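You operate a simulated robot arm through the tools that you are given. There is no shell and no other tool.

You are at the controls of a simulated robot arm. One attempt, no reset.

TASK
Slide the alternator on the grey engine to mark A and lock it there.
Fine: pointer in the green band; slacken and tighten its bolt with the yellow-banded size 19 socket wrench, then put it back on its peg. Set down upright: socket wrench.
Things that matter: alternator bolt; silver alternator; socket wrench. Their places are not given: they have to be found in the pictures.

It is judged by the outcome, as a careful person would: the job done as asked, and still so three seconds after it is handed in. It fails if anything else is knocked over, pushed out of place, dropped, spilled or broken.

THE ROBOT
A 6-joint arm with a two-finger gripper, fixed in place. Base frame: the origin is at the foot of the arm, x ahead of it, y to its left, z up. Lengths are in cm, angles in rad, forces in N, time in s.
Its first joint turns from -2.897 to 2.897 rad. Payload 3.43 kg.
The tool frame sits at the grasp point between the pads (the TCP): z along the fingers, y along the line on which they close. The tips reach 2 cm beyond it. Largest opening 19 cm; the body of the gripper starts 24.8 cm behind the TCP.
Orientation is that of the tool frame in the base frame, as a unit quaternion [x, y, z, w]. With the fingers straight down and closing along the base's y, the tool's x points along the base's -x, its y along +y and its z along -z.

THE INTERFACE
- The arm moves only by the tool nudge_tool. Its arguments are lists of equal length, an entry for each row: "translation": the shift along the base's x, y, z in units of 20 mm (1.0 is 20 mm), a list of three; "delta_rot": the turn, a rotation vector about the base's x, y, z in units of 6 degrees (1.0 is 6 degrees), a list of three; "hand": the finger opening in cm, from 0 to 19. In form: {"translation": [[x, y, z], ...], "delta_rot": [[wx, wy, wz], ...], "hand": [hand, ...]}. A call has 1 to 20 rows; each row shifts and turns the commanded pose from where the row before left it. A call with a number of a shift or a turn outside -1 to 1 is refused whole. Rows are played at 5 a second. More than 5 cm and 0.15 rad between two rows, or a gripper value outside its range, and nothing of the call is played. A pose out of reach is approached as far as the arm can. The call stops where the force on the tool passes 40 N (or 10 N more than at its start, if that is more) or the arm is blocked; 0.2 s more then pass. The fingers move at their own pace (about 15.3 cm/s each) and stop on an object; they squeeze with about 41 N. The grip force told is the motor's: it shows also when the fingers shut on nothing. Time passes only in rows, and 0.2 s behind the last, so rows that do not move let the fingers close. The reply holds the time, the measured pose of the TCP, the force on the tool along the base axes, the opening and the grip force, in the units named above and with some noise, with the torque about the TCP (base axes, N m) and any sound that the robot's microphone picked up.
- Cameras (640 x 400 px; columns grow to the right, rows downward): "scene" is fixed at [6.17, -51.17, 150.38]; the picture's right is [-0.20, -0.98, 0.00], its down [-0.88, 0.18, -0.45] and it looks along [0.44, -0.09, -0.89] (base axes); focal length 321 px, centre (320, 200). "wrist" rides on the gripper at [7, -0.8, -28.8] in the tool frame; the picture's right is [0.12, 0.99, 0.00], its down [-0.96, 0.12, -0.25] and it looks along [-0.25, 0.03, 0.97] (tool axes); focal length 261 px, centre (320, 200).
- snapshot(camera): a new picture of that camera. It takes no simulated time.
- lift_body(by): slides the trunk up (or, below 0, down) by that many cm; the arm rides with it, the base frame stays. It gives what a move gives, with no picture.
- measure_at(camera, pixels): for up to 12 pixels [column, row] of the newest picture of that camera ("zoom" is the newest enlarged one), the place [x, y, z] in the base frame of the surface seen there, good to about 0.3 cm, but the place of the scene camera against the robot may be out by one fixed shift of up to 2.5 cm in any direction. It takes no simulated time.
- inspect(camera, box): a new picture of the part [left, top, right, bottom] of that camera's present view, enlarged. It takes no simulated time.
- finish_job(): hands the job in; it is judged then, once.

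Open the gripper and draw the arm clear of the work before you hand the job in, unless the task says otherwise.

The tools are called by a JSON object that holds its "method" and its "body". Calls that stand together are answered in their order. nudge_tool: Moves the arm, as the interface text tells. Its arguments: {"type":"object","properties":{"translation":{"type":"array","items":{"type":"array","items":{"type":"number"}}},"delta_rot":{"type":"array","items":{"type":"array","items":{"type":"number"}}},"hand":{"type":"array","items":{"type":"number"}}},"required":["translation","delta_rot","hand"]} The other tools are called the same way: lift_body (by) slides the trunk up or down; snapshot (camera) takes a picture; measure_at (camera, pixels) gives the place of the surface under pixels of a picture; inspect (camera, box) takes an enlarged picture of a part of a camera's view; finish_job () hands the job in.

At the start:

```text
time_s: 0.0
ee_pos: [26.68, -68.76, 113.55]
tool_rot: [0.0, 1.0, 0.0, 0.0]
contact_force: [-0.2, 0.7, 0.4]
moment: [0.01, 0.03, 0.0]
opening: 18.99
grip_force: 0.1
trunk travel left (down, up): [-20.0, 24.0]
```

scene: 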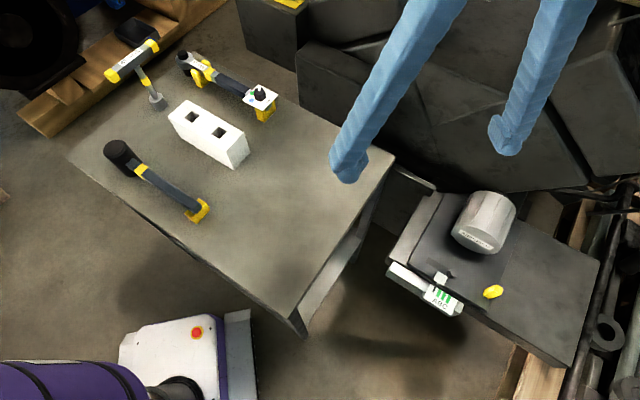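
wrist: 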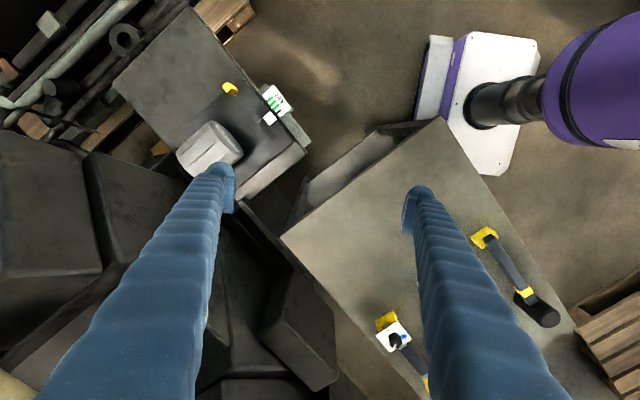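

I start by looking closely at the scene: the table with tools is at left (pixels ~100-280, 40-220), and the engine with alternator at right (~390-600, 190-370). I enlarge both.

{"method": "inspect", "body": {"camera": "scene", "box": [380, 180, 540, 330]}}

{"method": "inspect", "body": {"camera": "scene", "box": [90, 30, 290, 230]}}

{"method": "inspect", "body": {"camera": "wrist", "box": [160, 60, 320, 200]}}

{"method": "inspect", "body": {"camera": "wrist", "box": [360, 210, 580, 400]}}

```text
2.67 times, centred on (460, 255) of scene
```

zoom: 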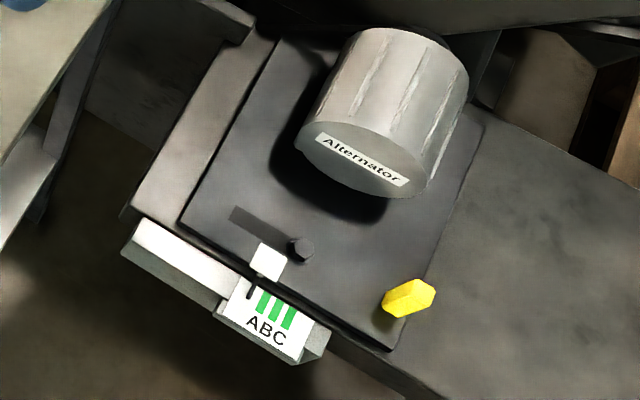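

```text
2.00 times, centred on (190, 130) of scene
```

zoom: 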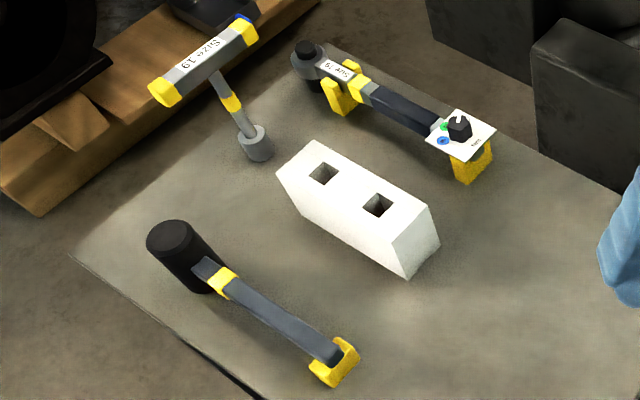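

```text
2.86 times, centred on (240, 130) of wrist
```

zoom: 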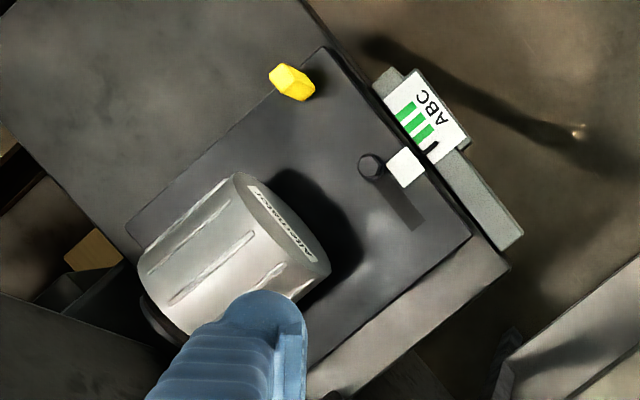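

```text
2.11 times, centred on (470, 305) of wrist
```

zoom: 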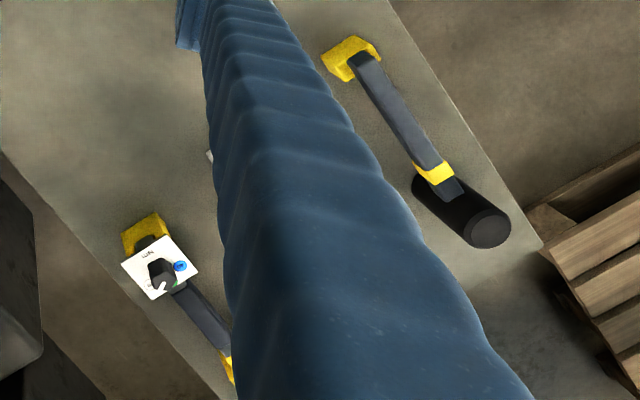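

The T-handled tool labelled "Size 19" with yellow bands stands at scene (130-160, 45-110), another labelled tool lies on rests at (185-275, 55-120). I look closer at both, and at the engine details.

{"method": "inspect", "body": {"camera": "scene", "box": [95, 30, 185, 120]}}

{"method": "inspect", "body": {"camera": "scene", "box": [170, 40, 290, 130]}}

{"method": "inspect", "body": {"camera": "scene", "box": [400, 245, 510, 325]}}

```text
4.44 times, centred on (140, 75) of scene
```

zoom: 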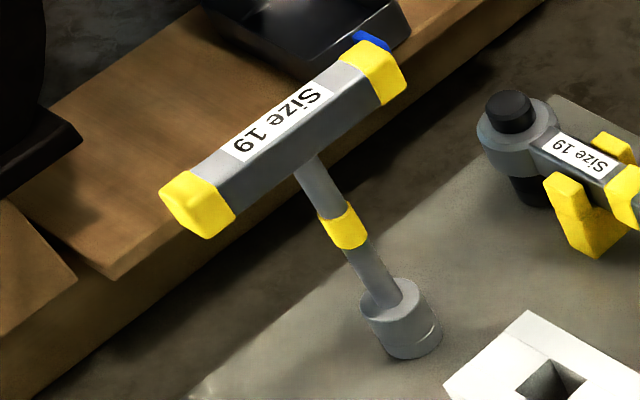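

```text
4.44 times, centred on (230, 85) of scene
```

zoom: 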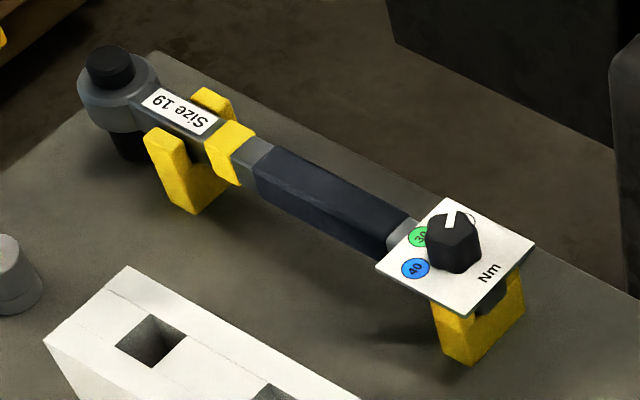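

```text
5.00 times, centred on (455, 285) of scene
```

zoom: 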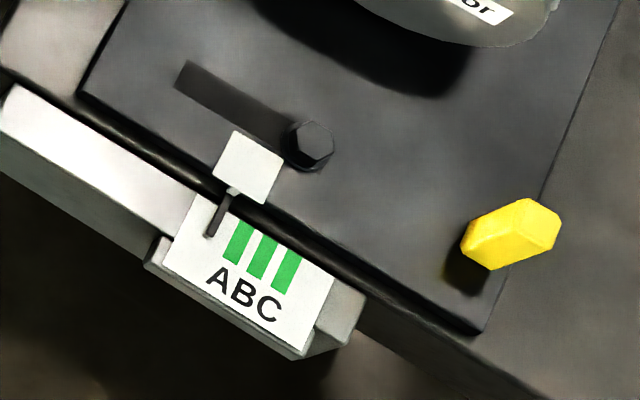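

Two size-19 tools exist; the T-handled one with socket down standing on its peg is the socket wrench. I measure key points in the scene and wrist pictures to calibrate.

{"method": "measure_at", "body": {"camera": "scene", "pixels": [[111, 76], [153, 45], [132, 61], [157, 102], [462, 275], [441, 277], [436, 302], [492, 292], [485, 210], [480, 245], [400, 275], [550, 300]]}}

{"method": "measure_at", "body": {"camera": "wrist", "pixels": [[230, 88], [253, 101], [261, 102], [276, 101], [210, 145], [190, 105], [266, 120], [295, 125], [482, 238], [545, 318], [395, 338], [200, 50]]}}

```text
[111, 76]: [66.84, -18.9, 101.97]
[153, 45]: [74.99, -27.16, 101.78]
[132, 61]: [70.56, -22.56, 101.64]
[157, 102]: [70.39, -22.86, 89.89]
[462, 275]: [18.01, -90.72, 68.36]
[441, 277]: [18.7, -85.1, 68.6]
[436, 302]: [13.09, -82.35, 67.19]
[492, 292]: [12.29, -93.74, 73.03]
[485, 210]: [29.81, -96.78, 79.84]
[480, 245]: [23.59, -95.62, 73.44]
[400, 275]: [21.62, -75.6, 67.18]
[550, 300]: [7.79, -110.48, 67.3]
```

```text
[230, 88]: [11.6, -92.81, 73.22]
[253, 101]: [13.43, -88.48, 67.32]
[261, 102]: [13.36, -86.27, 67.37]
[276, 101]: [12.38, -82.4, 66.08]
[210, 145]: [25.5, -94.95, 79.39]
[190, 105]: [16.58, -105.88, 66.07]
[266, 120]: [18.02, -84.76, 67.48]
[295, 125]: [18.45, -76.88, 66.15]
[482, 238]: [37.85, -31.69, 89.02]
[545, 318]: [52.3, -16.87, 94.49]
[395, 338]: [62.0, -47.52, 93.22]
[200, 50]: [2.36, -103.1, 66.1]
```

The wrench handle is centred near (70.5, -22.6, 101.7) along a -45° line; the bolt is near (18, -90, 68). I swing the arm up toward the wrench at a safe height and turn the gripper -45° so it will close across the bar.

{"method": "nudge_tool", "body": {"translation": [[0, 0, 1], [0, 0, 1], [0, 0, 1], [0.92, 0.96, 0], [0.92, 0.96, 0], [0.92, 0.96, 0], [0.92, 0.96, 0], [0.92, 0.96, 0], [0.92, 0.96, 0], [0.92, 0.96, 0], [0.92, 0.96, 0], [0.92, 0.96, 0], [0.92, 0.96, 0], [0.92, 0.96, 0], [0.92, 0.96, 0], [0.92, 0.96, 0], [0.92, 0.96, 0], [0.92, 0.96, 0], [0.92, 0.96, 0]], "delta_rot": [[0, 0, 0], [0, 0, 0], [0, 0, 0], [0, 0, -0.5], [0, 0, -0.5], [0, 0, -0.5], [0, 0, -0.5], [0, 0, -0.5], [0, 0, -0.5], [0, 0, -0.5], [0, 0, -0.5], [0, 0, -0.5], [0, 0, -0.5], [0, 0, -0.5], [0, 0, -0.5], [0, 0, -0.5], [0, 0, -0.5], [0, 0, -0.5], [0, 0, 0]], "hand": [19, 19, 19, 19, 19, 19, 19, 19, 19, 19, 19, 19, 19, 19, 19, 19, 19, 19, 19]}}

{"method": "snapshot", "body": {"camera": "wrist"}}

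{"method": "snapshot", "body": {"camera": "scene"}}

```text
time_s: 4.0
ee_pos: [55.95, -37.81, 119.6]
tool_rot: [0.383, 0.924, 0.001, -0.001]
contact_force: [-0.2, -0.1, 0.1]
moment: [-0.04, 0.04, -0.02]
opening: 19.01
grip_force: 0.0
trunk travel left (down, up): [-20.0, 24.0]
```

```text
taken
```

wrist: 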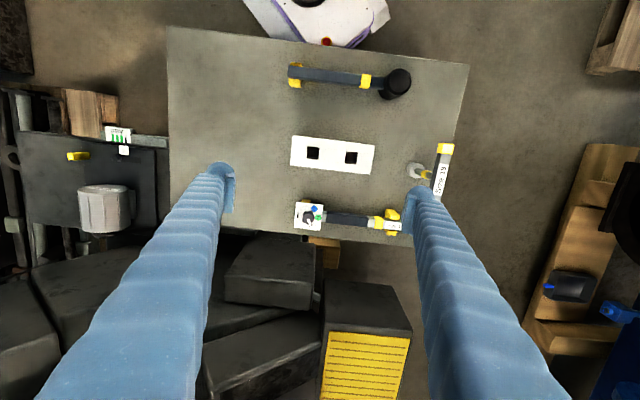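

```text
taken
```

scene: 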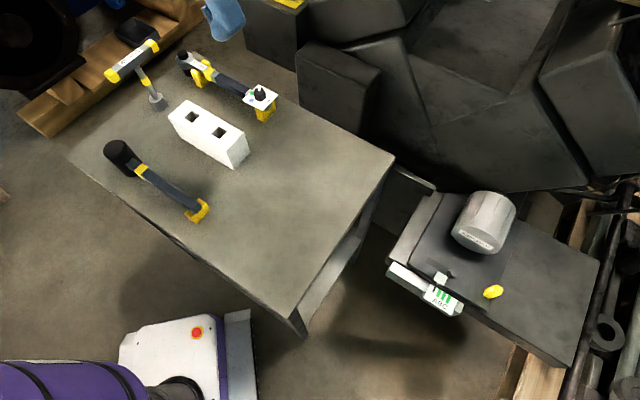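

The wrench is visible in the wrist view at (440, 170) near the right finger. I measure it in both pictures before moving over it.

{"method": "measure_at", "body": {"camera": "wrist", "pixels": [[446, 149], [441, 180], [438, 205], [415, 170], [430, 176], [300, 110], [335, 140], [315, 60], [305, 213], [400, 200], [399, 85], [350, 160]]}}

{"method": "measure_at", "body": {"camera": "scene", "pixels": [[111, 76], [153, 45], [132, 61], [188, 110], [243, 155], [200, 210], [260, 105], [185, 58], [118, 150], [250, 180], [130, 100], [225, 30]]}}

```text
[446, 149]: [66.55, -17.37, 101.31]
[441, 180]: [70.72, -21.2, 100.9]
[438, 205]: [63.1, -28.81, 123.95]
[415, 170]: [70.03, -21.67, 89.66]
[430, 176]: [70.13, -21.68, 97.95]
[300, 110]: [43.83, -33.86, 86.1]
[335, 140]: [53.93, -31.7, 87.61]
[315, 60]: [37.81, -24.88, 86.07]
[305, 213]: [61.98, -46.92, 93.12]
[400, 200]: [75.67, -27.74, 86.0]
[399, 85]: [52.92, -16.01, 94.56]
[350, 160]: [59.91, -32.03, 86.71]
```

```text
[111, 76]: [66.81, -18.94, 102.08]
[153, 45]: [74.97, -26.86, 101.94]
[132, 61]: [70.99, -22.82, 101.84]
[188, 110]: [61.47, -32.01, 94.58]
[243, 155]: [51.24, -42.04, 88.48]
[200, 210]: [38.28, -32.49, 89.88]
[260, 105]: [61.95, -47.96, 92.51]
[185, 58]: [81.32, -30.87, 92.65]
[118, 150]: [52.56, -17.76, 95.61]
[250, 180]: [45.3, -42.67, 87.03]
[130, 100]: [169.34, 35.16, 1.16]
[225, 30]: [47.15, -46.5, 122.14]
```

Table top is at z≈86.1 and the handle centre about (70.4, -21.5, 101). The scene camera reads about +0.9 in z and -1.3 in y too far. I move above the wrench at the same height and look down.

{"method": "nudge_tool", "body": {"translation": [[0.8, 0.9, 0], [0.8, 0.9, 0], [0.8, 0.9, 0], [0.8, 0.9, 0], [0.8, 0.9, 0], [0.8, 0.9, 0], [0.8, 0.9, 0], [0.8, 0.9, 0], [0.8, 0.9, 0], [0, 0, 0]], "delta_rot": [[0, 0, 0], [0, 0, 0], [0, 0, 0], [0, 0, 0], [0, 0, 0], [0, 0, 0], [0, 0, 0], [0, 0, 0], [0, 0, 0], [0, 0, 0]], "hand": [19, 19, 19, 19, 19, 19, 19, 19, 19, 19]}}

{"method": "snapshot", "body": {"camera": "wrist"}}

{"method": "inspect", "body": {"camera": "wrist", "box": [220, 100, 420, 260]}}

```text
time_s: 6.2
ee_pos: [70.39, -21.91, 119.63]
tool_rot: [0.383, 0.924, 0.0, 0.001]
contact_force: [0.2, 0.5, -0.1]
moment: [-0.07, 0.0, -0.01]
opening: 19.0
grip_force: 0.0
trunk travel left (down, up): [-20.0, 24.0]
```

```text
taken
```

wrist: 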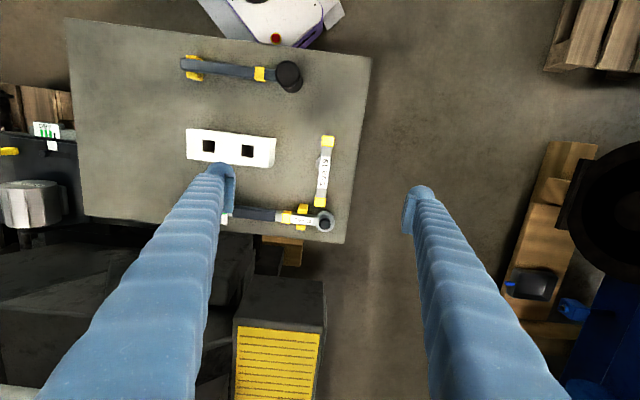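

```text
2.50 times, centred on (320, 180) of wrist
```

zoom: 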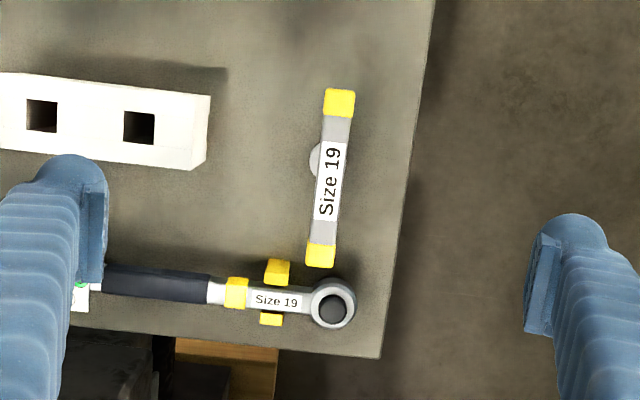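

The bar appears at (325, 172) nearly along the tool's x axis. I measure points along its edges for exact centre and direction.

{"method": "measure_at", "body": {"camera": "zoom", "pixels": [[340, 104], [330, 180], [320, 254], [327, 100], [353, 100], [308, 256], [333, 258], [317, 160], [340, 92], [320, 265], [332, 308], [345, 180]]}}

{"method": "inspect", "body": {"camera": "wrist", "box": [290, 125, 360, 215]}}

```text
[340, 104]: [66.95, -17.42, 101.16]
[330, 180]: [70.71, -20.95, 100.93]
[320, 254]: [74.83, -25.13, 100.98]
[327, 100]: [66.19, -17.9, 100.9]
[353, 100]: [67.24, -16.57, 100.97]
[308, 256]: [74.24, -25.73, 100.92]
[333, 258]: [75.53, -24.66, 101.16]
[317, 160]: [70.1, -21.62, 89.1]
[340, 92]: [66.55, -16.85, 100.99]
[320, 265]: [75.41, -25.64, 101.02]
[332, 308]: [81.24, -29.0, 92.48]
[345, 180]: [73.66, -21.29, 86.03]
```

```text
4.44 times, centred on (325, 170) of wrist
```

zoom: 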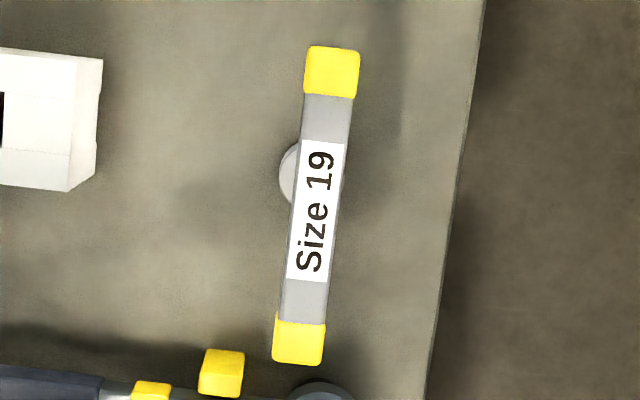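

Bar centre is (70.95, -21.25), top z≈101.0, axis at -44.5°, width ~1.7 cm. I centre over it, narrow the fingers to 7 cm and go down to about z=104 to verify.

{"method": "nudge_tool", "body": {"translation": [[0.28, 0.33, 0], [0, 0, -0.6], [0, 0, -1], [0, 0, -1], [0, 0, -1], [0, 0, -1], [0, 0, -1], [0, 0, -1], [0, 0, -1], [0, 0, 0]], "delta_rot": [[0, 0, 0.08], [0, 0, 0], [0, 0, 0], [0, 0, 0], [0, 0, 0], [0, 0, 0], [0, 0, 0], [0, 0, 0], [0, 0, 0], [0, 0, 0]], "hand": [7, 7, 7, 7, 7, 7, 7, 7, 7, 7]}}

{"method": "snapshot", "body": {"camera": "wrist"}}

{"method": "inspect", "body": {"camera": "wrist", "box": [240, 100, 400, 260]}}

```text
time_s: 8.4
ee_pos: [71.0, -21.18, 104.37]
tool_rot: [0.378, 0.926, 0.001, 0.0]
contact_force: [-0.3, -0.3, -0.4]
moment: [-0.03, 0.0, -0.01]
opening: 6.98
grip_force: 0.1
trunk travel left (down, up): [-20.0, 24.0]
```

```text
taken
```

wrist: 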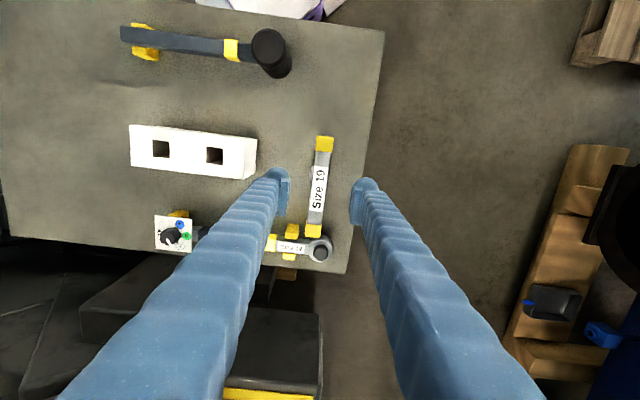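

```text
2.50 times, centred on (320, 180) of wrist
```

zoom: 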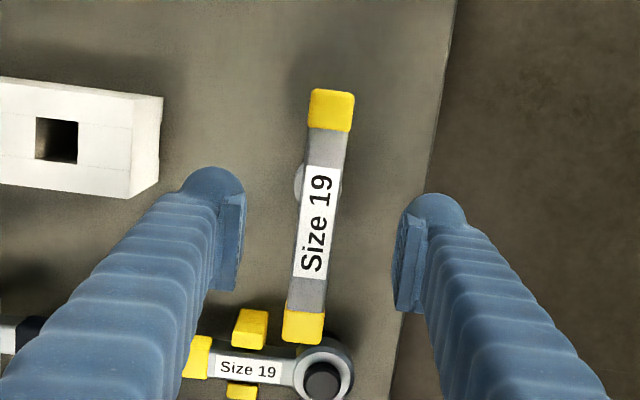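

The bar sits centred between the fingers. I measure its ends once more for exact centring.

{"method": "measure_at", "body": {"camera": "zoom", "pixels": [[332, 94], [303, 338], [318, 215], [313, 110], [351, 112], [285, 328], [322, 328], [330, 120], [306, 312], [303, 175], [345, 140], [297, 185]]}}

```text
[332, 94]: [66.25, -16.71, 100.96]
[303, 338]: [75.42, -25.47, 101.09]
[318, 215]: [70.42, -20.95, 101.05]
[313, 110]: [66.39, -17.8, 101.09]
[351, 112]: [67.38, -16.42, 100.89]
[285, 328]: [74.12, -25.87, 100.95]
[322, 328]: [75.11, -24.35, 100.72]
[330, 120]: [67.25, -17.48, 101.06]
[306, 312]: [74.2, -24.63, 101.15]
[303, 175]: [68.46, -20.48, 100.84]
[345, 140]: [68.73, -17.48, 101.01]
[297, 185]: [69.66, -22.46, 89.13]
```

Centre is (70.85, -21.1). I lower to z≈100.1 with a tiny correction, then close the fingers on the bar.

{"method": "nudge_tool", "body": {"translation": [[-0.05, 0.04, -0.7], [0, 0, -0.7], [0, 0, -0.7], [0, 0, 0], [0, 0, 0], [0, 0, 0], [0, 0, 0], [0, 0, 0]], "delta_rot": [[0, 0, 0], [0, 0, 0], [0, 0, 0], [0, 0, 0], [0, 0, 0], [0, 0, 0], [0, 0, 0], [0, 0, 0]], "hand": [7, 7, 7, 7, 4, 0, 0, 0]}}

{"method": "snapshot", "body": {"camera": "wrist"}}

{"method": "inspect", "body": {"camera": "scene", "box": [95, 10, 215, 130]}}

```text
time_s: 10.2
ee_pos: [70.83, -21.11, 100.24]
tool_rot: [0.379, 0.925, 0.0, -0.001]
contact_force: [0.9, -0.2, -0.2]
moment: [-0.03, -0.05, 0.03]
opening: 1.88
grip_force: 40.7
trunk travel left (down, up): [-20.0, 24.0]
```

```text
taken
```

wrist: 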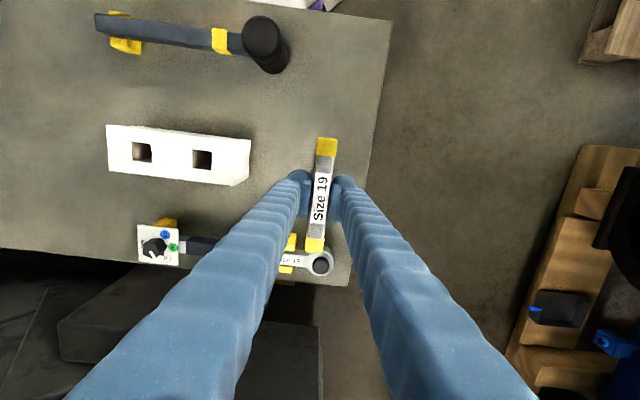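

```text
3.33 times, centred on (155, 70) of scene
```

zoom: 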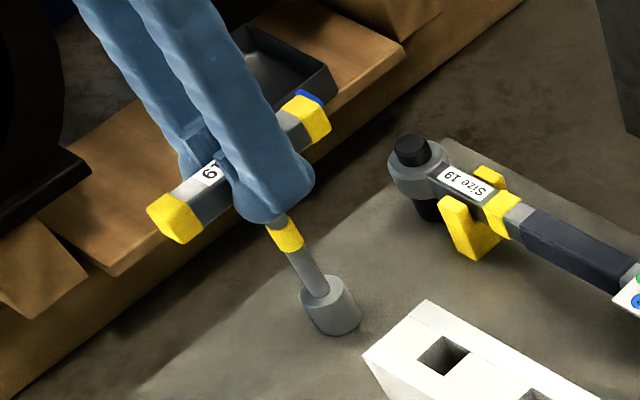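

Gripped at opening 1.88 with 41 N. The resting pose to remember is TCP (70.83, -21.11, 100.24). I lift straight up off the peg.

{"method": "nudge_tool", "body": {"translation": [[0, 0, 0.25], [0, 0, 0.25], [0, 0, 0.5], [0, 0, 0.5], [0, 0, 0.5], [0, 0, 0.5], [0, 0, 0]], "delta_rot": [[0, 0, 0], [0, 0, 0], [0, 0, 0], [0, 0, 0], [0, 0, 0], [0, 0, 0], [0, 0, 0]], "hand": [0, 0, 0, 0, 0, 0, 0]}}

{"method": "inspect", "body": {"camera": "scene", "box": [95, 10, 215, 130]}}

```text
time_s: 11.8
ee_pos: [70.96, -21.21, 105.25]
tool_rot: [0.378, 0.926, 0.0, 0.0]
contact_force: [0.3, 0.1, -3.0]
moment: [0.0, 0.01, -0.01]
opening: 1.9
grip_force: 41.0
trunk travel left (down, up): [-20.0, 24.0]
```

```text
3.33 times, centred on (155, 70) of scene
```

zoom: 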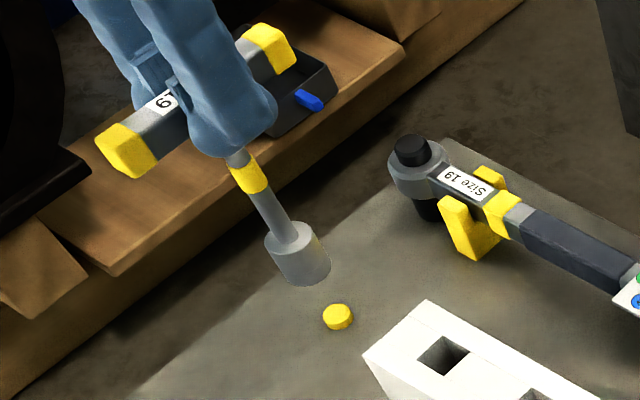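

The wrench is off its round yellow peg, held well (about 3 N weight). I lift to a safe height and carry it toward the engine, stopping a little short of the bolt for a good look.

{"method": "nudge_tool", "body": {"translation": [[0, 0, 1], [0, 0, 1], [0, 0, 1], [0, 0, 1], [0, 0, 1], [0, 0, 1], [0, 0, 0.4], [-0.76, -1, 0], [-0.76, -1, 0], [-0.76, -1, 0], [-0.76, -1, 0], [-0.76, -1, 0], [-0.76, -1, 0], [-0.76, -1, 0], [-0.76, -1, 0], [-0.76, -1, 0], [-0.76, -1, 0], [-0.76, -1, 0], [-0.76, -1, 0]], "delta_rot": [[0, 0, 0], [0, 0, 0], [0, 0, 0], [0, 0, 0], [0, 0, 0], [0, 0, 0], [0, 0, 0], [0, 0, 0], [0, 0, 0], [0, 0, 0], [0, 0, 0], [0, 0, 0], [0, 0, 0], [0, 0, 0], [0, 0, 0], [0, 0, 0], [0, 0, 0], [0, 0, 0], [0, 0, 0]], "hand": [0, 0, 0, 0, 0, 0, 0, 0, 0, 0, 0, 0, 0, 0, 0, 0, 0, 0, 0]}}

{"method": "snapshot", "body": {"camera": "wrist"}}

```text
time_s: 15.8
ee_pos: [52.62, -45.15, 118.01]
tool_rot: [0.378, 0.926, 0.0, 0.001]
contact_force: [-0.9, 0.3, -3.5]
moment: [0.02, 0.01, 0.0]
opening: 1.89
grip_force: 40.7
trunk travel left (down, up): [-20.0, 24.0]
```

```text
taken
```

wrist: 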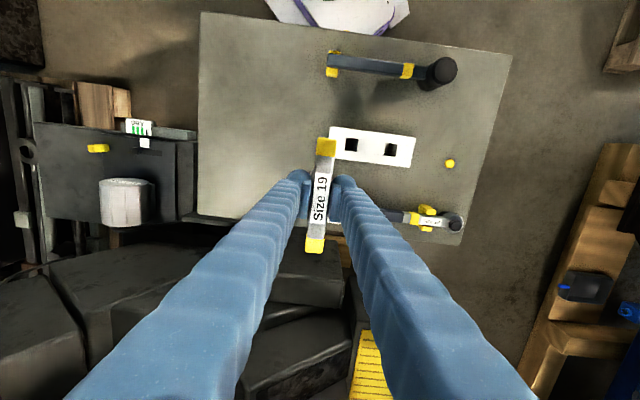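

The peg shows at (450, 163) in this wrist view; I record its place, then continue toward the engine.

{"method": "measure_at", "body": {"camera": "wrist", "pixels": [[450, 163], [449, 162], [451, 164], [450, 170]]}}

{"method": "nudge_tool", "body": {"translation": [[-0.76, -1, 0], [-0.76, -1, 0], [-0.76, -1, 0], [-0.76, -1, 0], [-0.76, -1, 0], [-0.76, -1, 0], [-0.76, -1, 0], [-0.76, -1, 0], [-0.76, -1, 0], [-0.76, -1, 0], [-0.76, -1, 0], [-0.76, -1, 0], [-0.76, -1, 0], [-0.76, -1, 0], [-0.76, -1, 0], [-0.76, -1, 0], [-0.76, -1, 0], [-0.76, -1, 0], [0, 0, 0]], "delta_rot": [[0, 0, 0], [0, 0, 0], [0, 0, 0], [0, 0, 0], [0, 0, 0], [0, 0, 0], [0, 0, 0], [0, 0, 0], [0, 0, 0], [0, 0, 0], [0, 0, 0], [0, 0, 0], [0, 0, 0], [0, 0, 0], [0, 0, 0], [0, 0, 0], [0, 0, 0], [0, 0, 0], [0, 0, 0]], "hand": [0, 0, 0, 0, 0, 0, 0, 0, 0, 0, 0, 0, 0, 0, 0, 0, 0, 0, 0]}}

{"method": "snapshot", "body": {"camera": "wrist"}}

{"method": "snapshot", "body": {"camera": "scene"}}

```text
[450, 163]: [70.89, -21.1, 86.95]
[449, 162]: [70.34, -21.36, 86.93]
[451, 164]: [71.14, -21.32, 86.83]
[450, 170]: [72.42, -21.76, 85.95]
```

```text
time_s: 19.8
ee_pos: [25.36, -81.22, 117.96]
tool_rot: [0.379, 0.926, 0.0, -0.001]
contact_force: [-0.3, -0.7, -3.2]
moment: [0.05, -0.03, -0.02]
opening: 1.89
grip_force: 40.6
trunk travel left (down, up): [-20.0, 24.0]
```

```text
taken
```

wrist: 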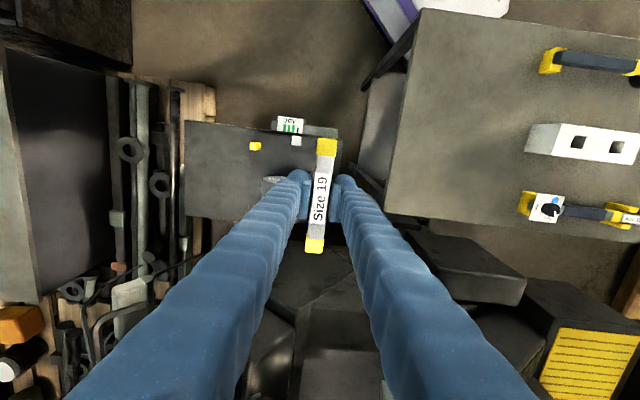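

```text
taken
```

scene: 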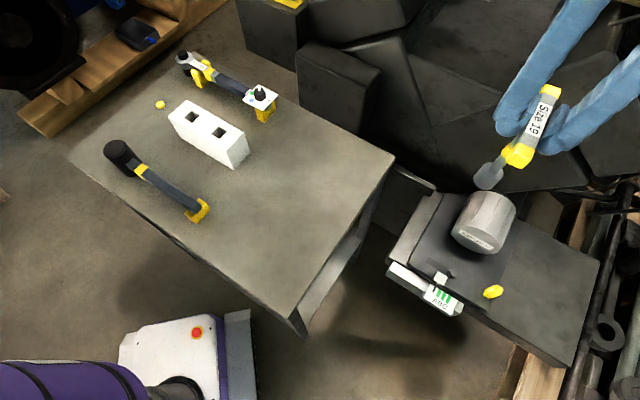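

Both cameras show the engine clear of the held wrench. I enlarge the wrist view around the bolt (about (290, 150)).

{"method": "inspect", "body": {"camera": "wrist", "box": [240, 105, 340, 205]}}

```text
4.00 times, centred on (290, 155) of wrist
```

zoom: 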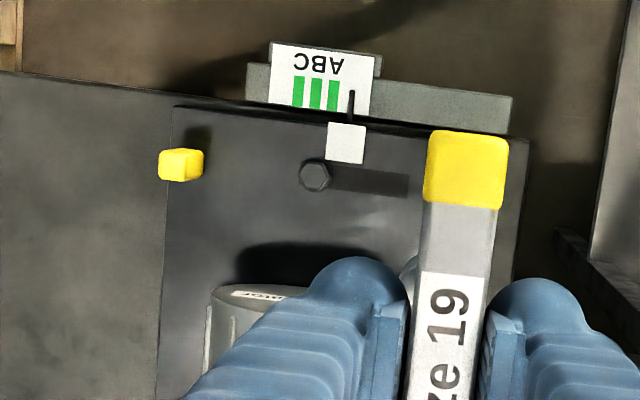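

{"method": "measure_at", "body": {"camera": "zoom", "pixels": [[314, 175], [318, 179], [310, 172], [405, 184], [345, 180], [352, 100], [333, 95], [316, 95], [300, 92], [181, 164], [345, 140], [250, 200]]}}

{"method": "inspect", "body": {"camera": "wrist", "box": [275, 120, 325, 165]}}

```text
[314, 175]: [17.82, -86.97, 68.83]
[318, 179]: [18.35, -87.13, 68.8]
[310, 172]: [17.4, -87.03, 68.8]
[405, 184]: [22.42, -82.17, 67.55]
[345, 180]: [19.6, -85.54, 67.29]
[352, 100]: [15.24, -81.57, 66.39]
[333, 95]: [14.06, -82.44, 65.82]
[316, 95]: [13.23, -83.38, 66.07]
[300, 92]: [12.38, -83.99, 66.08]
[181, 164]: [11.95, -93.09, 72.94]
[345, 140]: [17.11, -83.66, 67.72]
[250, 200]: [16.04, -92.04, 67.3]
```

```text
8.89 times, centred on (300, 142) of wrist
```

zoom: 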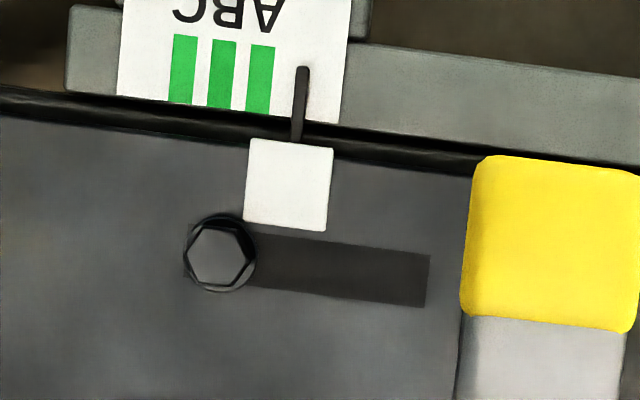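

Bolt is at about (17.85, -87.05), head top z≈68.8, plate at 67.3; the slot runs along ≈46°, so the slide direction matches the tool's closing axis. I check the socket size and hex orientation in close views.

{"method": "inspect", "body": {"camera": "scene", "box": [465, 70, 585, 200]}}

{"method": "measure_at", "body": {"camera": "zoom", "pixels": [[180, 250], [217, 255], [203, 226], [239, 232], [288, 180], [246, 222], [327, 232], [250, 140], [333, 147], [300, 330], [190, 325], [300, 80]]}}

```text
3.08 times, centred on (525, 135) of scene
```

zoom: 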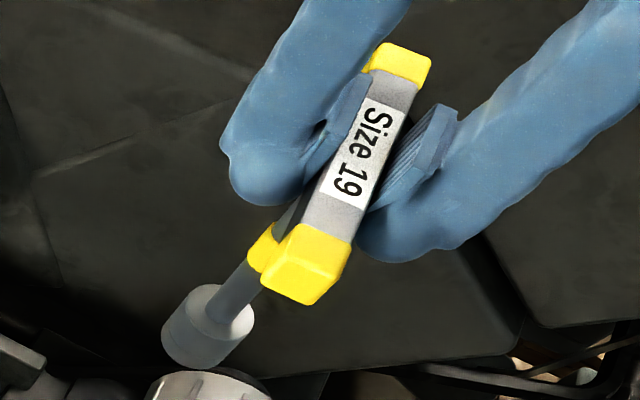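

```text
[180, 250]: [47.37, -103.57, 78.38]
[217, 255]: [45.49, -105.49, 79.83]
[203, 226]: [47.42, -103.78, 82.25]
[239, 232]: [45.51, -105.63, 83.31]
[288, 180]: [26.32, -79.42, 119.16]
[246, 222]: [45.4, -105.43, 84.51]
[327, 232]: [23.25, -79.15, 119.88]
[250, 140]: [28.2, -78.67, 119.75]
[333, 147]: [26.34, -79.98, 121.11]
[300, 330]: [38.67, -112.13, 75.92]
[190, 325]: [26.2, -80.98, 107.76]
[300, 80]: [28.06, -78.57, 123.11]
```

The socket is about 3.2 cm wide and the bolt has a hex head with corners roughly along the slide axis. I go down to about z=96, offset beside the bolt, for a closer look at the hex and position.

{"method": "nudge_tool", "body": {"translation": [[0.4, -0.5, -1], [0.4, -0.6, -1], [0, 0, -1], [0, 0, -1], [0, 0, -1], [0, 0, -1], [0, 0, -1], [0, 0, -1], [0, 0, -1], [0, 0, -1], [0, 0, -1], [0, 0, 0]], "delta_rot": [[0, 0, 0], [0, 0, 0], [0, 0, 0], [0, 0, 0], [0, 0, 0], [0, 0, 0], [0, 0, 0], [0, 0, 0], [0, 0, 0], [0, 0, 0], [0, 0, 0], [0, 0, 0]], "hand": [0, 0, 0, 0, 0, 0, 0, 0, 0, 0, 0, 0]}}

{"method": "snapshot", "body": {"camera": "wrist"}}

{"method": "inspect", "body": {"camera": "wrist", "box": [235, 100, 335, 180]}}

```text
time_s: 22.4
ee_pos: [26.88, -83.41, 95.84]
tool_rot: [0.379, 0.925, 0.0, 0.0]
contact_force: [-0.8, 0.4, -2.6]
moment: [0.02, -0.03, 0.02]
opening: 1.88
grip_force: 41.3
trunk travel left (down, up): [-20.0, 24.0]
```

```text
taken
```

wrist: 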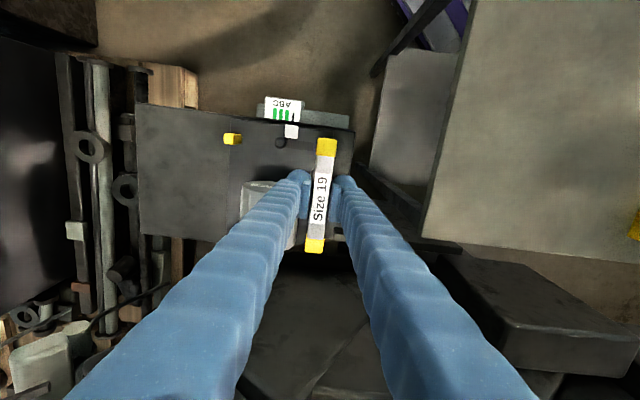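

```text
5.00 times, centred on (285, 140) of wrist
```

zoom: 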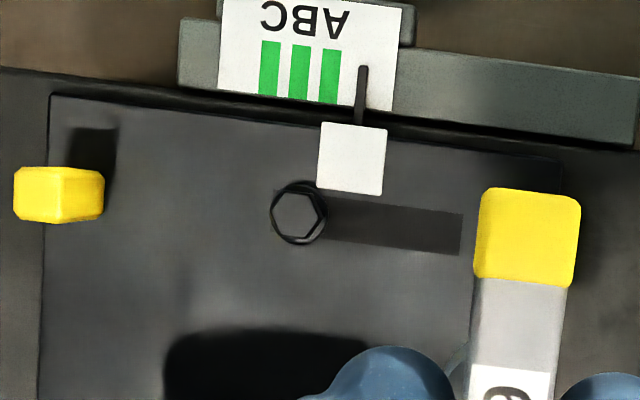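

I enlarge the bolt further and measure it.

{"method": "measure_at", "body": {"camera": "zoom", "pixels": [[297, 214], [300, 217], [294, 211], [299, 211], [295, 217], [457, 232], [353, 160], [360, 90], [330, 75], [60, 195], [200, 250], [297, 190]]}}

{"method": "inspect", "body": {"camera": "wrist", "box": [265, 128, 297, 158]}}

```text
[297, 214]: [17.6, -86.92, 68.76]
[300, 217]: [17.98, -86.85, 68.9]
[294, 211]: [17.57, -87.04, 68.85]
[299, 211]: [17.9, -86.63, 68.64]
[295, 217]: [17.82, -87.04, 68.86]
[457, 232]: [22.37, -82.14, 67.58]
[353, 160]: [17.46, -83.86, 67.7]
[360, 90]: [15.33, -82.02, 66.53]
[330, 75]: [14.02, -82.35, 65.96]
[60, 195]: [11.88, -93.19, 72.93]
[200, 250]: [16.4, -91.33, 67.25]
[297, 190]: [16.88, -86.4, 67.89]
```

```text
13.33 times, centred on (281, 143) of wrist
```

zoom: 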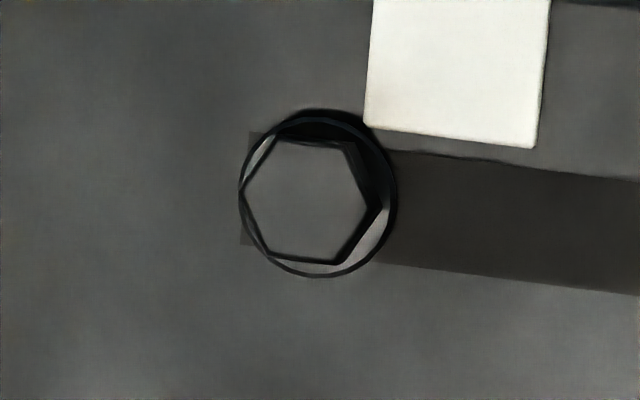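

The hex corners lie along the slide axis; bolt centre averages (17.8, -86.97), head top 68.8. I move over the bolt at this height, then lower to just above it (socket bottom is 14.2 cm below the TCP).

{"method": "nudge_tool", "body": {"translation": [[-0.9, -0.36, 0], [-0.9, -0.36, 0], [-0.9, -0.36, 0], [-0.9, -0.36, 0], [-0.96, -0.365, 0], [0, 0, -1], [0, 0, -1], [0, 0, -1], [0, 0, -1], [0, 0, -1], [0, 0, 0], [0, 0, 0]], "delta_rot": [[0, 0, 0], [0, 0, 0], [0, 0, 0], [0, 0, 0], [0, 0, 0], [0, 0, 0], [0, 0, 0], [0, 0, 0], [0, 0, 0], [0, 0, 0], [0, 0, 0], [0, 0, 0]], "hand": [0, 0, 0, 0, 0, 0, 0, 0, 0, 0, 0, 0]}}

{"method": "snapshot", "body": {"camera": "scene"}}

{"method": "inspect", "body": {"camera": "scene", "box": [400, 190, 540, 320]}}

{"method": "snapshot", "body": {"camera": "wrist"}}

```text
time_s: 25.0
ee_pos: [17.75, -86.95, 85.84]
tool_rot: [0.379, 0.926, 0.0, -0.001]
contact_force: [0.3, -0.1, -2.3]
moment: [0.0, 0.02, 0.01]
opening: 1.88
grip_force: 41.4
trunk travel left (down, up): [-20.0, 24.0]
```

```text
taken
```

scene: 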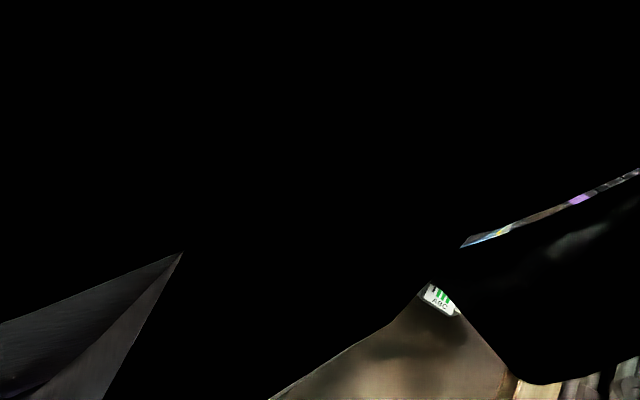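

```text
3.08 times, centred on (470, 255) of scene
```

zoom: 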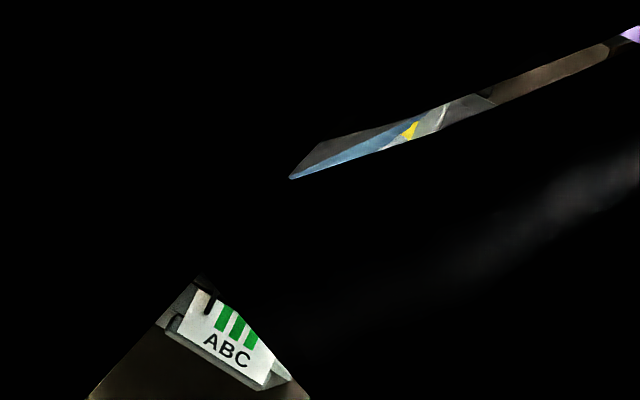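

```text
taken
```

wrist: 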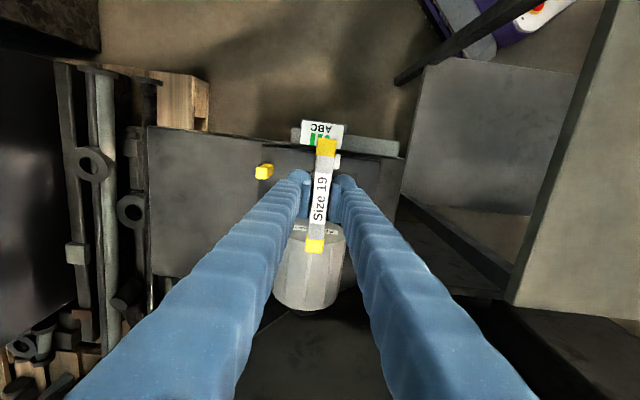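

The scene camera is blocked by the arm, but the wrist view shows the bar's near end (315, 245) close above the alternator's front (275-345, 225-310). I measure the alternator's front and top for clearance.

{"method": "measure_at", "body": {"camera": "wrist", "pixels": [[296, 232], [298, 226], [335, 232], [340, 228], [285, 245], [310, 260], [310, 275], [300, 256], [330, 262], [310, 290], [315, 245], [325, 145]]}}

{"method": "inspect", "body": {"camera": "wrist", "box": [240, 110, 400, 320]}}

```text
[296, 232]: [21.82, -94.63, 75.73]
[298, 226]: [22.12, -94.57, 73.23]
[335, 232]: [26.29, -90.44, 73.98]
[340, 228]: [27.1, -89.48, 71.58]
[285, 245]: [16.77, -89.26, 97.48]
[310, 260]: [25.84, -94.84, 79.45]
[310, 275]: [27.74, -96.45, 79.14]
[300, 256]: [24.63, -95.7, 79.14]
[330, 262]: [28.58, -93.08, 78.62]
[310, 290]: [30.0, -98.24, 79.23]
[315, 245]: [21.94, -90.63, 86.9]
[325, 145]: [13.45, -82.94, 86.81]
```

```text
1.90 times, centred on (320, 215) of wrist
```

zoom: 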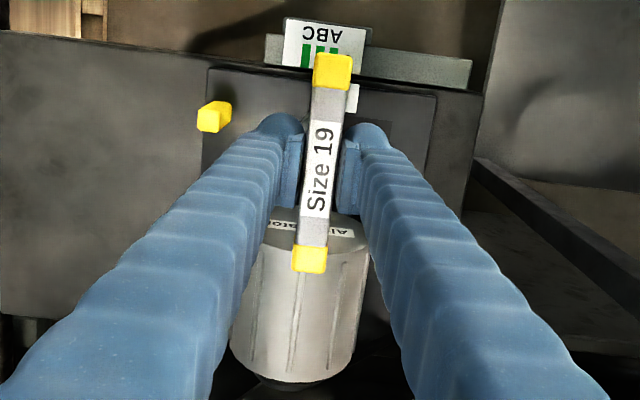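

The alternator's front face is 8.5 cm from the bolt axis and its top is at 79.4, so the 6.3 cm bar arm swings free. I lower gently toward the bolt head (contact expected at TCP z≈83).

{"method": "nudge_tool", "body": {"translation": [[0, 0, -0.5], [0, 0, -0.5], [0, 0, -0.1], [0, 0, -0.1], [0, 0, -0.1], [0, 0, -0.1], [0, 0, 0]], "delta_rot": [[0, 0, 0], [0, 0, 0], [0, 0, 0], [0, 0, 0], [0, 0, 0], [0, 0, 0], [0, 0, 0]], "hand": [0, 0, 0, 0, 0, 0, 0]}}

```text
time_s: 26.6
ee_pos: [17.78, -86.79, 83.21]
tool_rot: [0.378, 0.926, 0.0, 0.0]
contact_force: [-0.2, 0.0, -3.5]
moment: [0.04, 0.02, 0.0]
opening: 1.88
grip_force: 40.9
trunk travel left (down, up): [-20.0, 24.0]
```

No contact yet at z=83.2 (only the wrench's weight). I continue in 1-2 mm steps.

{"method": "nudge_tool", "body": {"translation": [[0, 0, -0.1], [0, 0, -0.1], [0, 0, -0.05], [0, 0, 0]], "delta_rot": [[0, 0, 0], [0, 0, 0], [0, 0, 0], [0, 0, 0]], "hand": [0, 0, 0, 0]}}

```text
time_s: 27.6
ee_pos: [17.8, -86.78, 82.6]
tool_rot: [0.379, 0.926, -0.001, 0.001]
contact_force: [-0.5, -0.5, -4.0]
moment: [0.01, -0.02, 0.02]
opening: 1.91
grip_force: 40.8
trunk travel left (down, up): [-20.0, 24.0]
```

Still free at z=82.6. I keep lowering in small steps.

{"method": "nudge_tool", "body": {"translation": [[0, 0, -0.08], [0, 0, -0.08], [0, 0, -0.08], [0, 0, 0]], "delta_rot": [[0, 0, 0], [0, 0, 0], [0, 0, 0], [0, 0, 0]], "hand": [0, 0, 0, 0]}}

```text
time_s: 28.6
ee_pos: [17.79, -86.74, 82.08]
tool_rot: [0.379, 0.925, 0.0, -0.001]
contact_force: [-1.0, -0.8, -3.3]
moment: [-0.05, 0.01, 0.02]
opening: 1.91
grip_force: 41.1
trunk travel left (down, up): [-20.0, 24.0]
```

At z=82.08 still only small lateral forces (~1 N). I continue down slowly.

{"method": "nudge_tool", "body": {"translation": [[0, 0, -0.08], [0, 0, -0.08], [0, 0, 0]], "delta_rot": [[0, 0, 0], [0, 0, 0], [0, 0, 0]], "hand": [0, 0, 0]}}

{"method": "inspect", "body": {"camera": "wrist", "box": [260, 90, 380, 230]}}

```text
time_s: 29.4
ee_pos: [17.81, -86.77, 81.89]
tool_rot: [0.379, 0.925, 0.0, 0.0]
contact_force: [-0.5, -0.2, -2.0]
moment: [0.03, 0.03, 0.0]
opening: 1.89
grip_force: 41.5
trunk travel left (down, up): [-20.0, 24.0]
```

```text
2.86 times, centred on (320, 160) of wrist
```

zoom: 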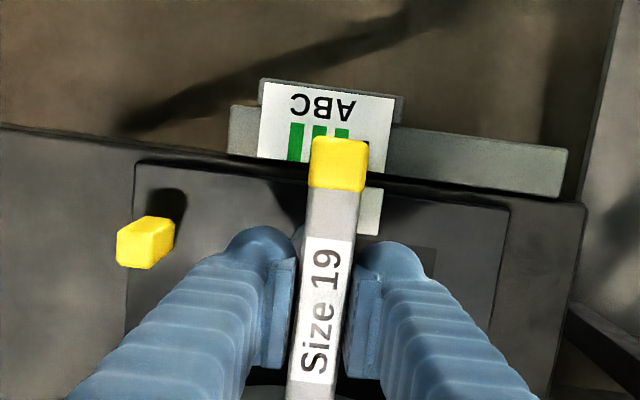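

The TCP is at 81.9, so the socket rim (~67.7) is about 1.1 cm below the bolt's top: it has gone over the head. I go down a bit more until it seats.

{"method": "nudge_tool", "body": {"translation": [[0, 0, -0.06], [0, 0, -0.06], [0, 0, 0]], "delta_rot": [[0, 0, 0], [0, 0, 0], [0, 0, 0]], "hand": [0, 0, 0]}}

```text
time_s: 30.2
ee_pos: [17.78, -86.84, 82.01]
tool_rot: [0.379, 0.925, 0.0, 0.0]
contact_force: [-1.4, 1.2, 14.3]
moment: [0.25, 0.13, 0.0]
opening: 1.9
grip_force: 41.1
trunk travel left (down, up): [-20.0, 24.0]
```

It seated with 14 N upward push at z≈82.0. I back off about 1 mm to relieve it and start turning counter-clockwise (loosen) in small steps, watching the torque.

{"method": "nudge_tool", "body": {"translation": [[0, 0, 0.06], [0, 0, 0], [0, 0, 0], [0, 0, 0], [0, 0, 0], [0, 0, 0]], "delta_rot": [[0, 0, 0], [0, 0, 0.3], [0, 0, 0.3], [0, 0, 0.3], [0, 0, 0.3], [0, 0, 0]], "hand": [0, 0, 0, 0, 0, 0]}}

```text
time_s: 31.6
ee_pos: [17.81, -86.94, 81.77]
tool_rot: [0.321, 0.947, 0.0, 0.001]
contact_force: [0.3, -0.2, 8.4]
moment: [-0.01, -0.07, -0.35]
opening: 1.88
grip_force: 40.9
trunk travel left (down, up): [-20.0, 24.0]
```

The bolt/wrench turned 7° with a reaction torque of about -0.35 N·m. I keep turning counter-clockwise.

{"method": "nudge_tool", "body": {"translation": [[0, 0, 0], [0, 0, 0], [0, 0, 0], [0, 0, 0], [0, 0, 0], [0, 0, 0], [0, 0, 0]], "delta_rot": [[0, 0, 0.5], [0, 0, 0.5], [0, 0, 0.5], [0, 0, 0.5], [0, 0, 0.5], [0, 0, 0.5], [0, 0, 0]], "hand": [0, 0, 0, 0, 0, 0, 0]}}

```text
time_s: 33.2
ee_pos: [17.73, -86.88, 81.77]
tool_rot: [0.167, 0.986, 0.0, -0.001]
contact_force: [-1.1, 0.6, 13.7]
moment: [0.13, 0.18, -0.17]
opening: 1.91
grip_force: 41.4
trunk travel left (down, up): [-20.0, 24.0]
```

Total turn is about 25° with little torque and 14 N axial push. I ease up 1 mm and keep turning to see whether resistance or a sound appears.

{"method": "nudge_tool", "body": {"translation": [[0, 0, 0.06], [0, 0, 0], [0, 0, 0], [0, 0, 0], [0, 0, 0], [0, 0, 0], [0, 0, 0]], "delta_rot": [[0, 0, 0], [0, 0, 0.5], [0, 0, 0.5], [0, 0, 0.5], [0, 0, 0.5], [0, 0, 0.5], [0, 0, 0]], "hand": [0, 0, 0, 0, 0, 0, 0]}}

```text
time_s: 34.8
ee_pos: [17.75, -86.83, 81.88]
tool_rot: [0.038, 0.999, 0.0, -0.001]
contact_force: [-1.8, 0.8, 1.5]
moment: [0.03, 0.17, -0.03]
opening: 1.92
grip_force: 41.1
trunk travel left (down, up): [-20.0, 24.0]
```

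Torque has fallen to about zero after 40° total. To be sure that the bolt itself turned, I lift the wrench off and step aside to look at the hex.

{"method": "nudge_tool", "body": {"translation": [[0, 0, 0.5], [0, 0, 1], [0, 0, 1], [0, 0, 1], [0, 0, 1], [0, 0, 1], [0, 0, 1], [0.6, 1, 0], [0.6, 1, 0], [0.6, 1, 0], [0.6, 1, 0], [0, 0, 0]], "delta_rot": [[0, 0, 0], [0, 0, 0], [0, 0, 0], [0, 0, 0], [0, 0, 0], [0, 0, 0], [0, 0, 0], [0, 0, 0], [0, 0, 0], [0, 0, 0], [0, 0, 0], [0, 0, 0]], "hand": [0, 0, 0, 0, 0, 0, 0, 0, 0, 0, 0, 0]}}

{"method": "snapshot", "body": {"camera": "wrist"}}

{"method": "inspect", "body": {"camera": "wrist", "box": [240, 110, 340, 190]}}

```text
time_s: 37.4
ee_pos: [22.6, -79.0, 95.0]
tool_rot: [0.038, 0.999, 0.0, 0.0]
contact_force: [0.4, 0.0, -3.1]
moment: [-0.06, 0.03, 0.0]
opening: 1.89
grip_force: 40.6
trunk travel left (down, up): [-20.0, 24.0]
```

```text
taken
```

wrist: 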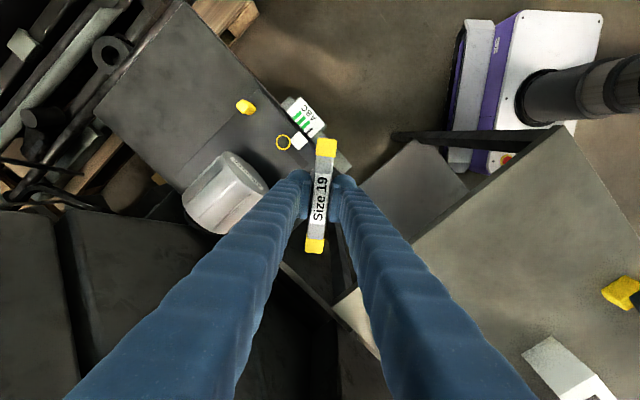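

```text
5.00 times, centred on (290, 150) of wrist
```

zoom: 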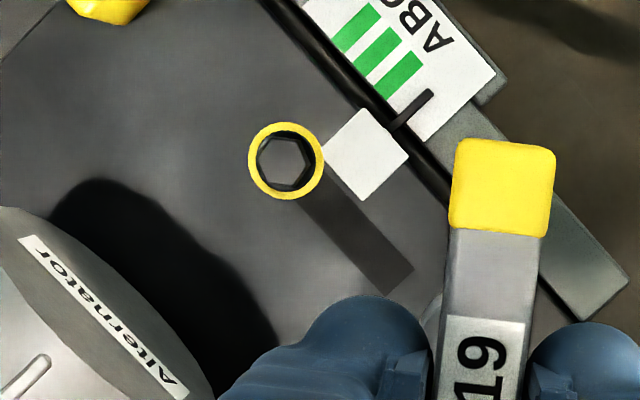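

A yellow ring now shows around the bolt at zoom (285, 160), which it did not before: the bolt has reacted. I enlarge it and compare the hex angle.

{"method": "inspect", "body": {"camera": "wrist", "box": [265, 125, 305, 158]}}

{"method": "measure_at", "body": {"camera": "zoom", "pixels": [[320, 200], [300, 200], [280, 210], [250, 210], [360, 150], [400, 100]]}}

```text
12.12 times, centred on (285, 142) of wrist
```

zoom: 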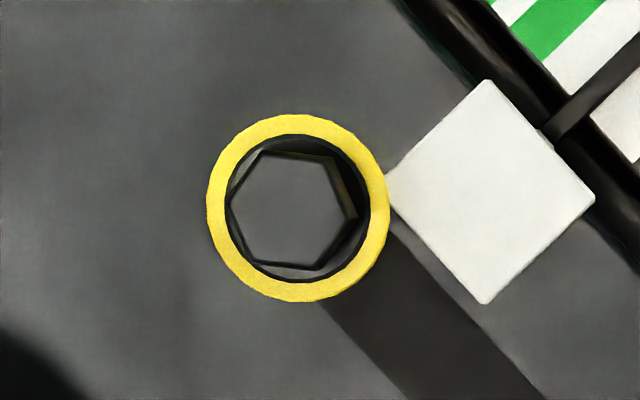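

```text
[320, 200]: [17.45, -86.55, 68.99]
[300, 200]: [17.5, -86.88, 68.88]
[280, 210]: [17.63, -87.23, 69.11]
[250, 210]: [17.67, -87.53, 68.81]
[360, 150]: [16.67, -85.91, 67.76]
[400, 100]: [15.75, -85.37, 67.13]
```

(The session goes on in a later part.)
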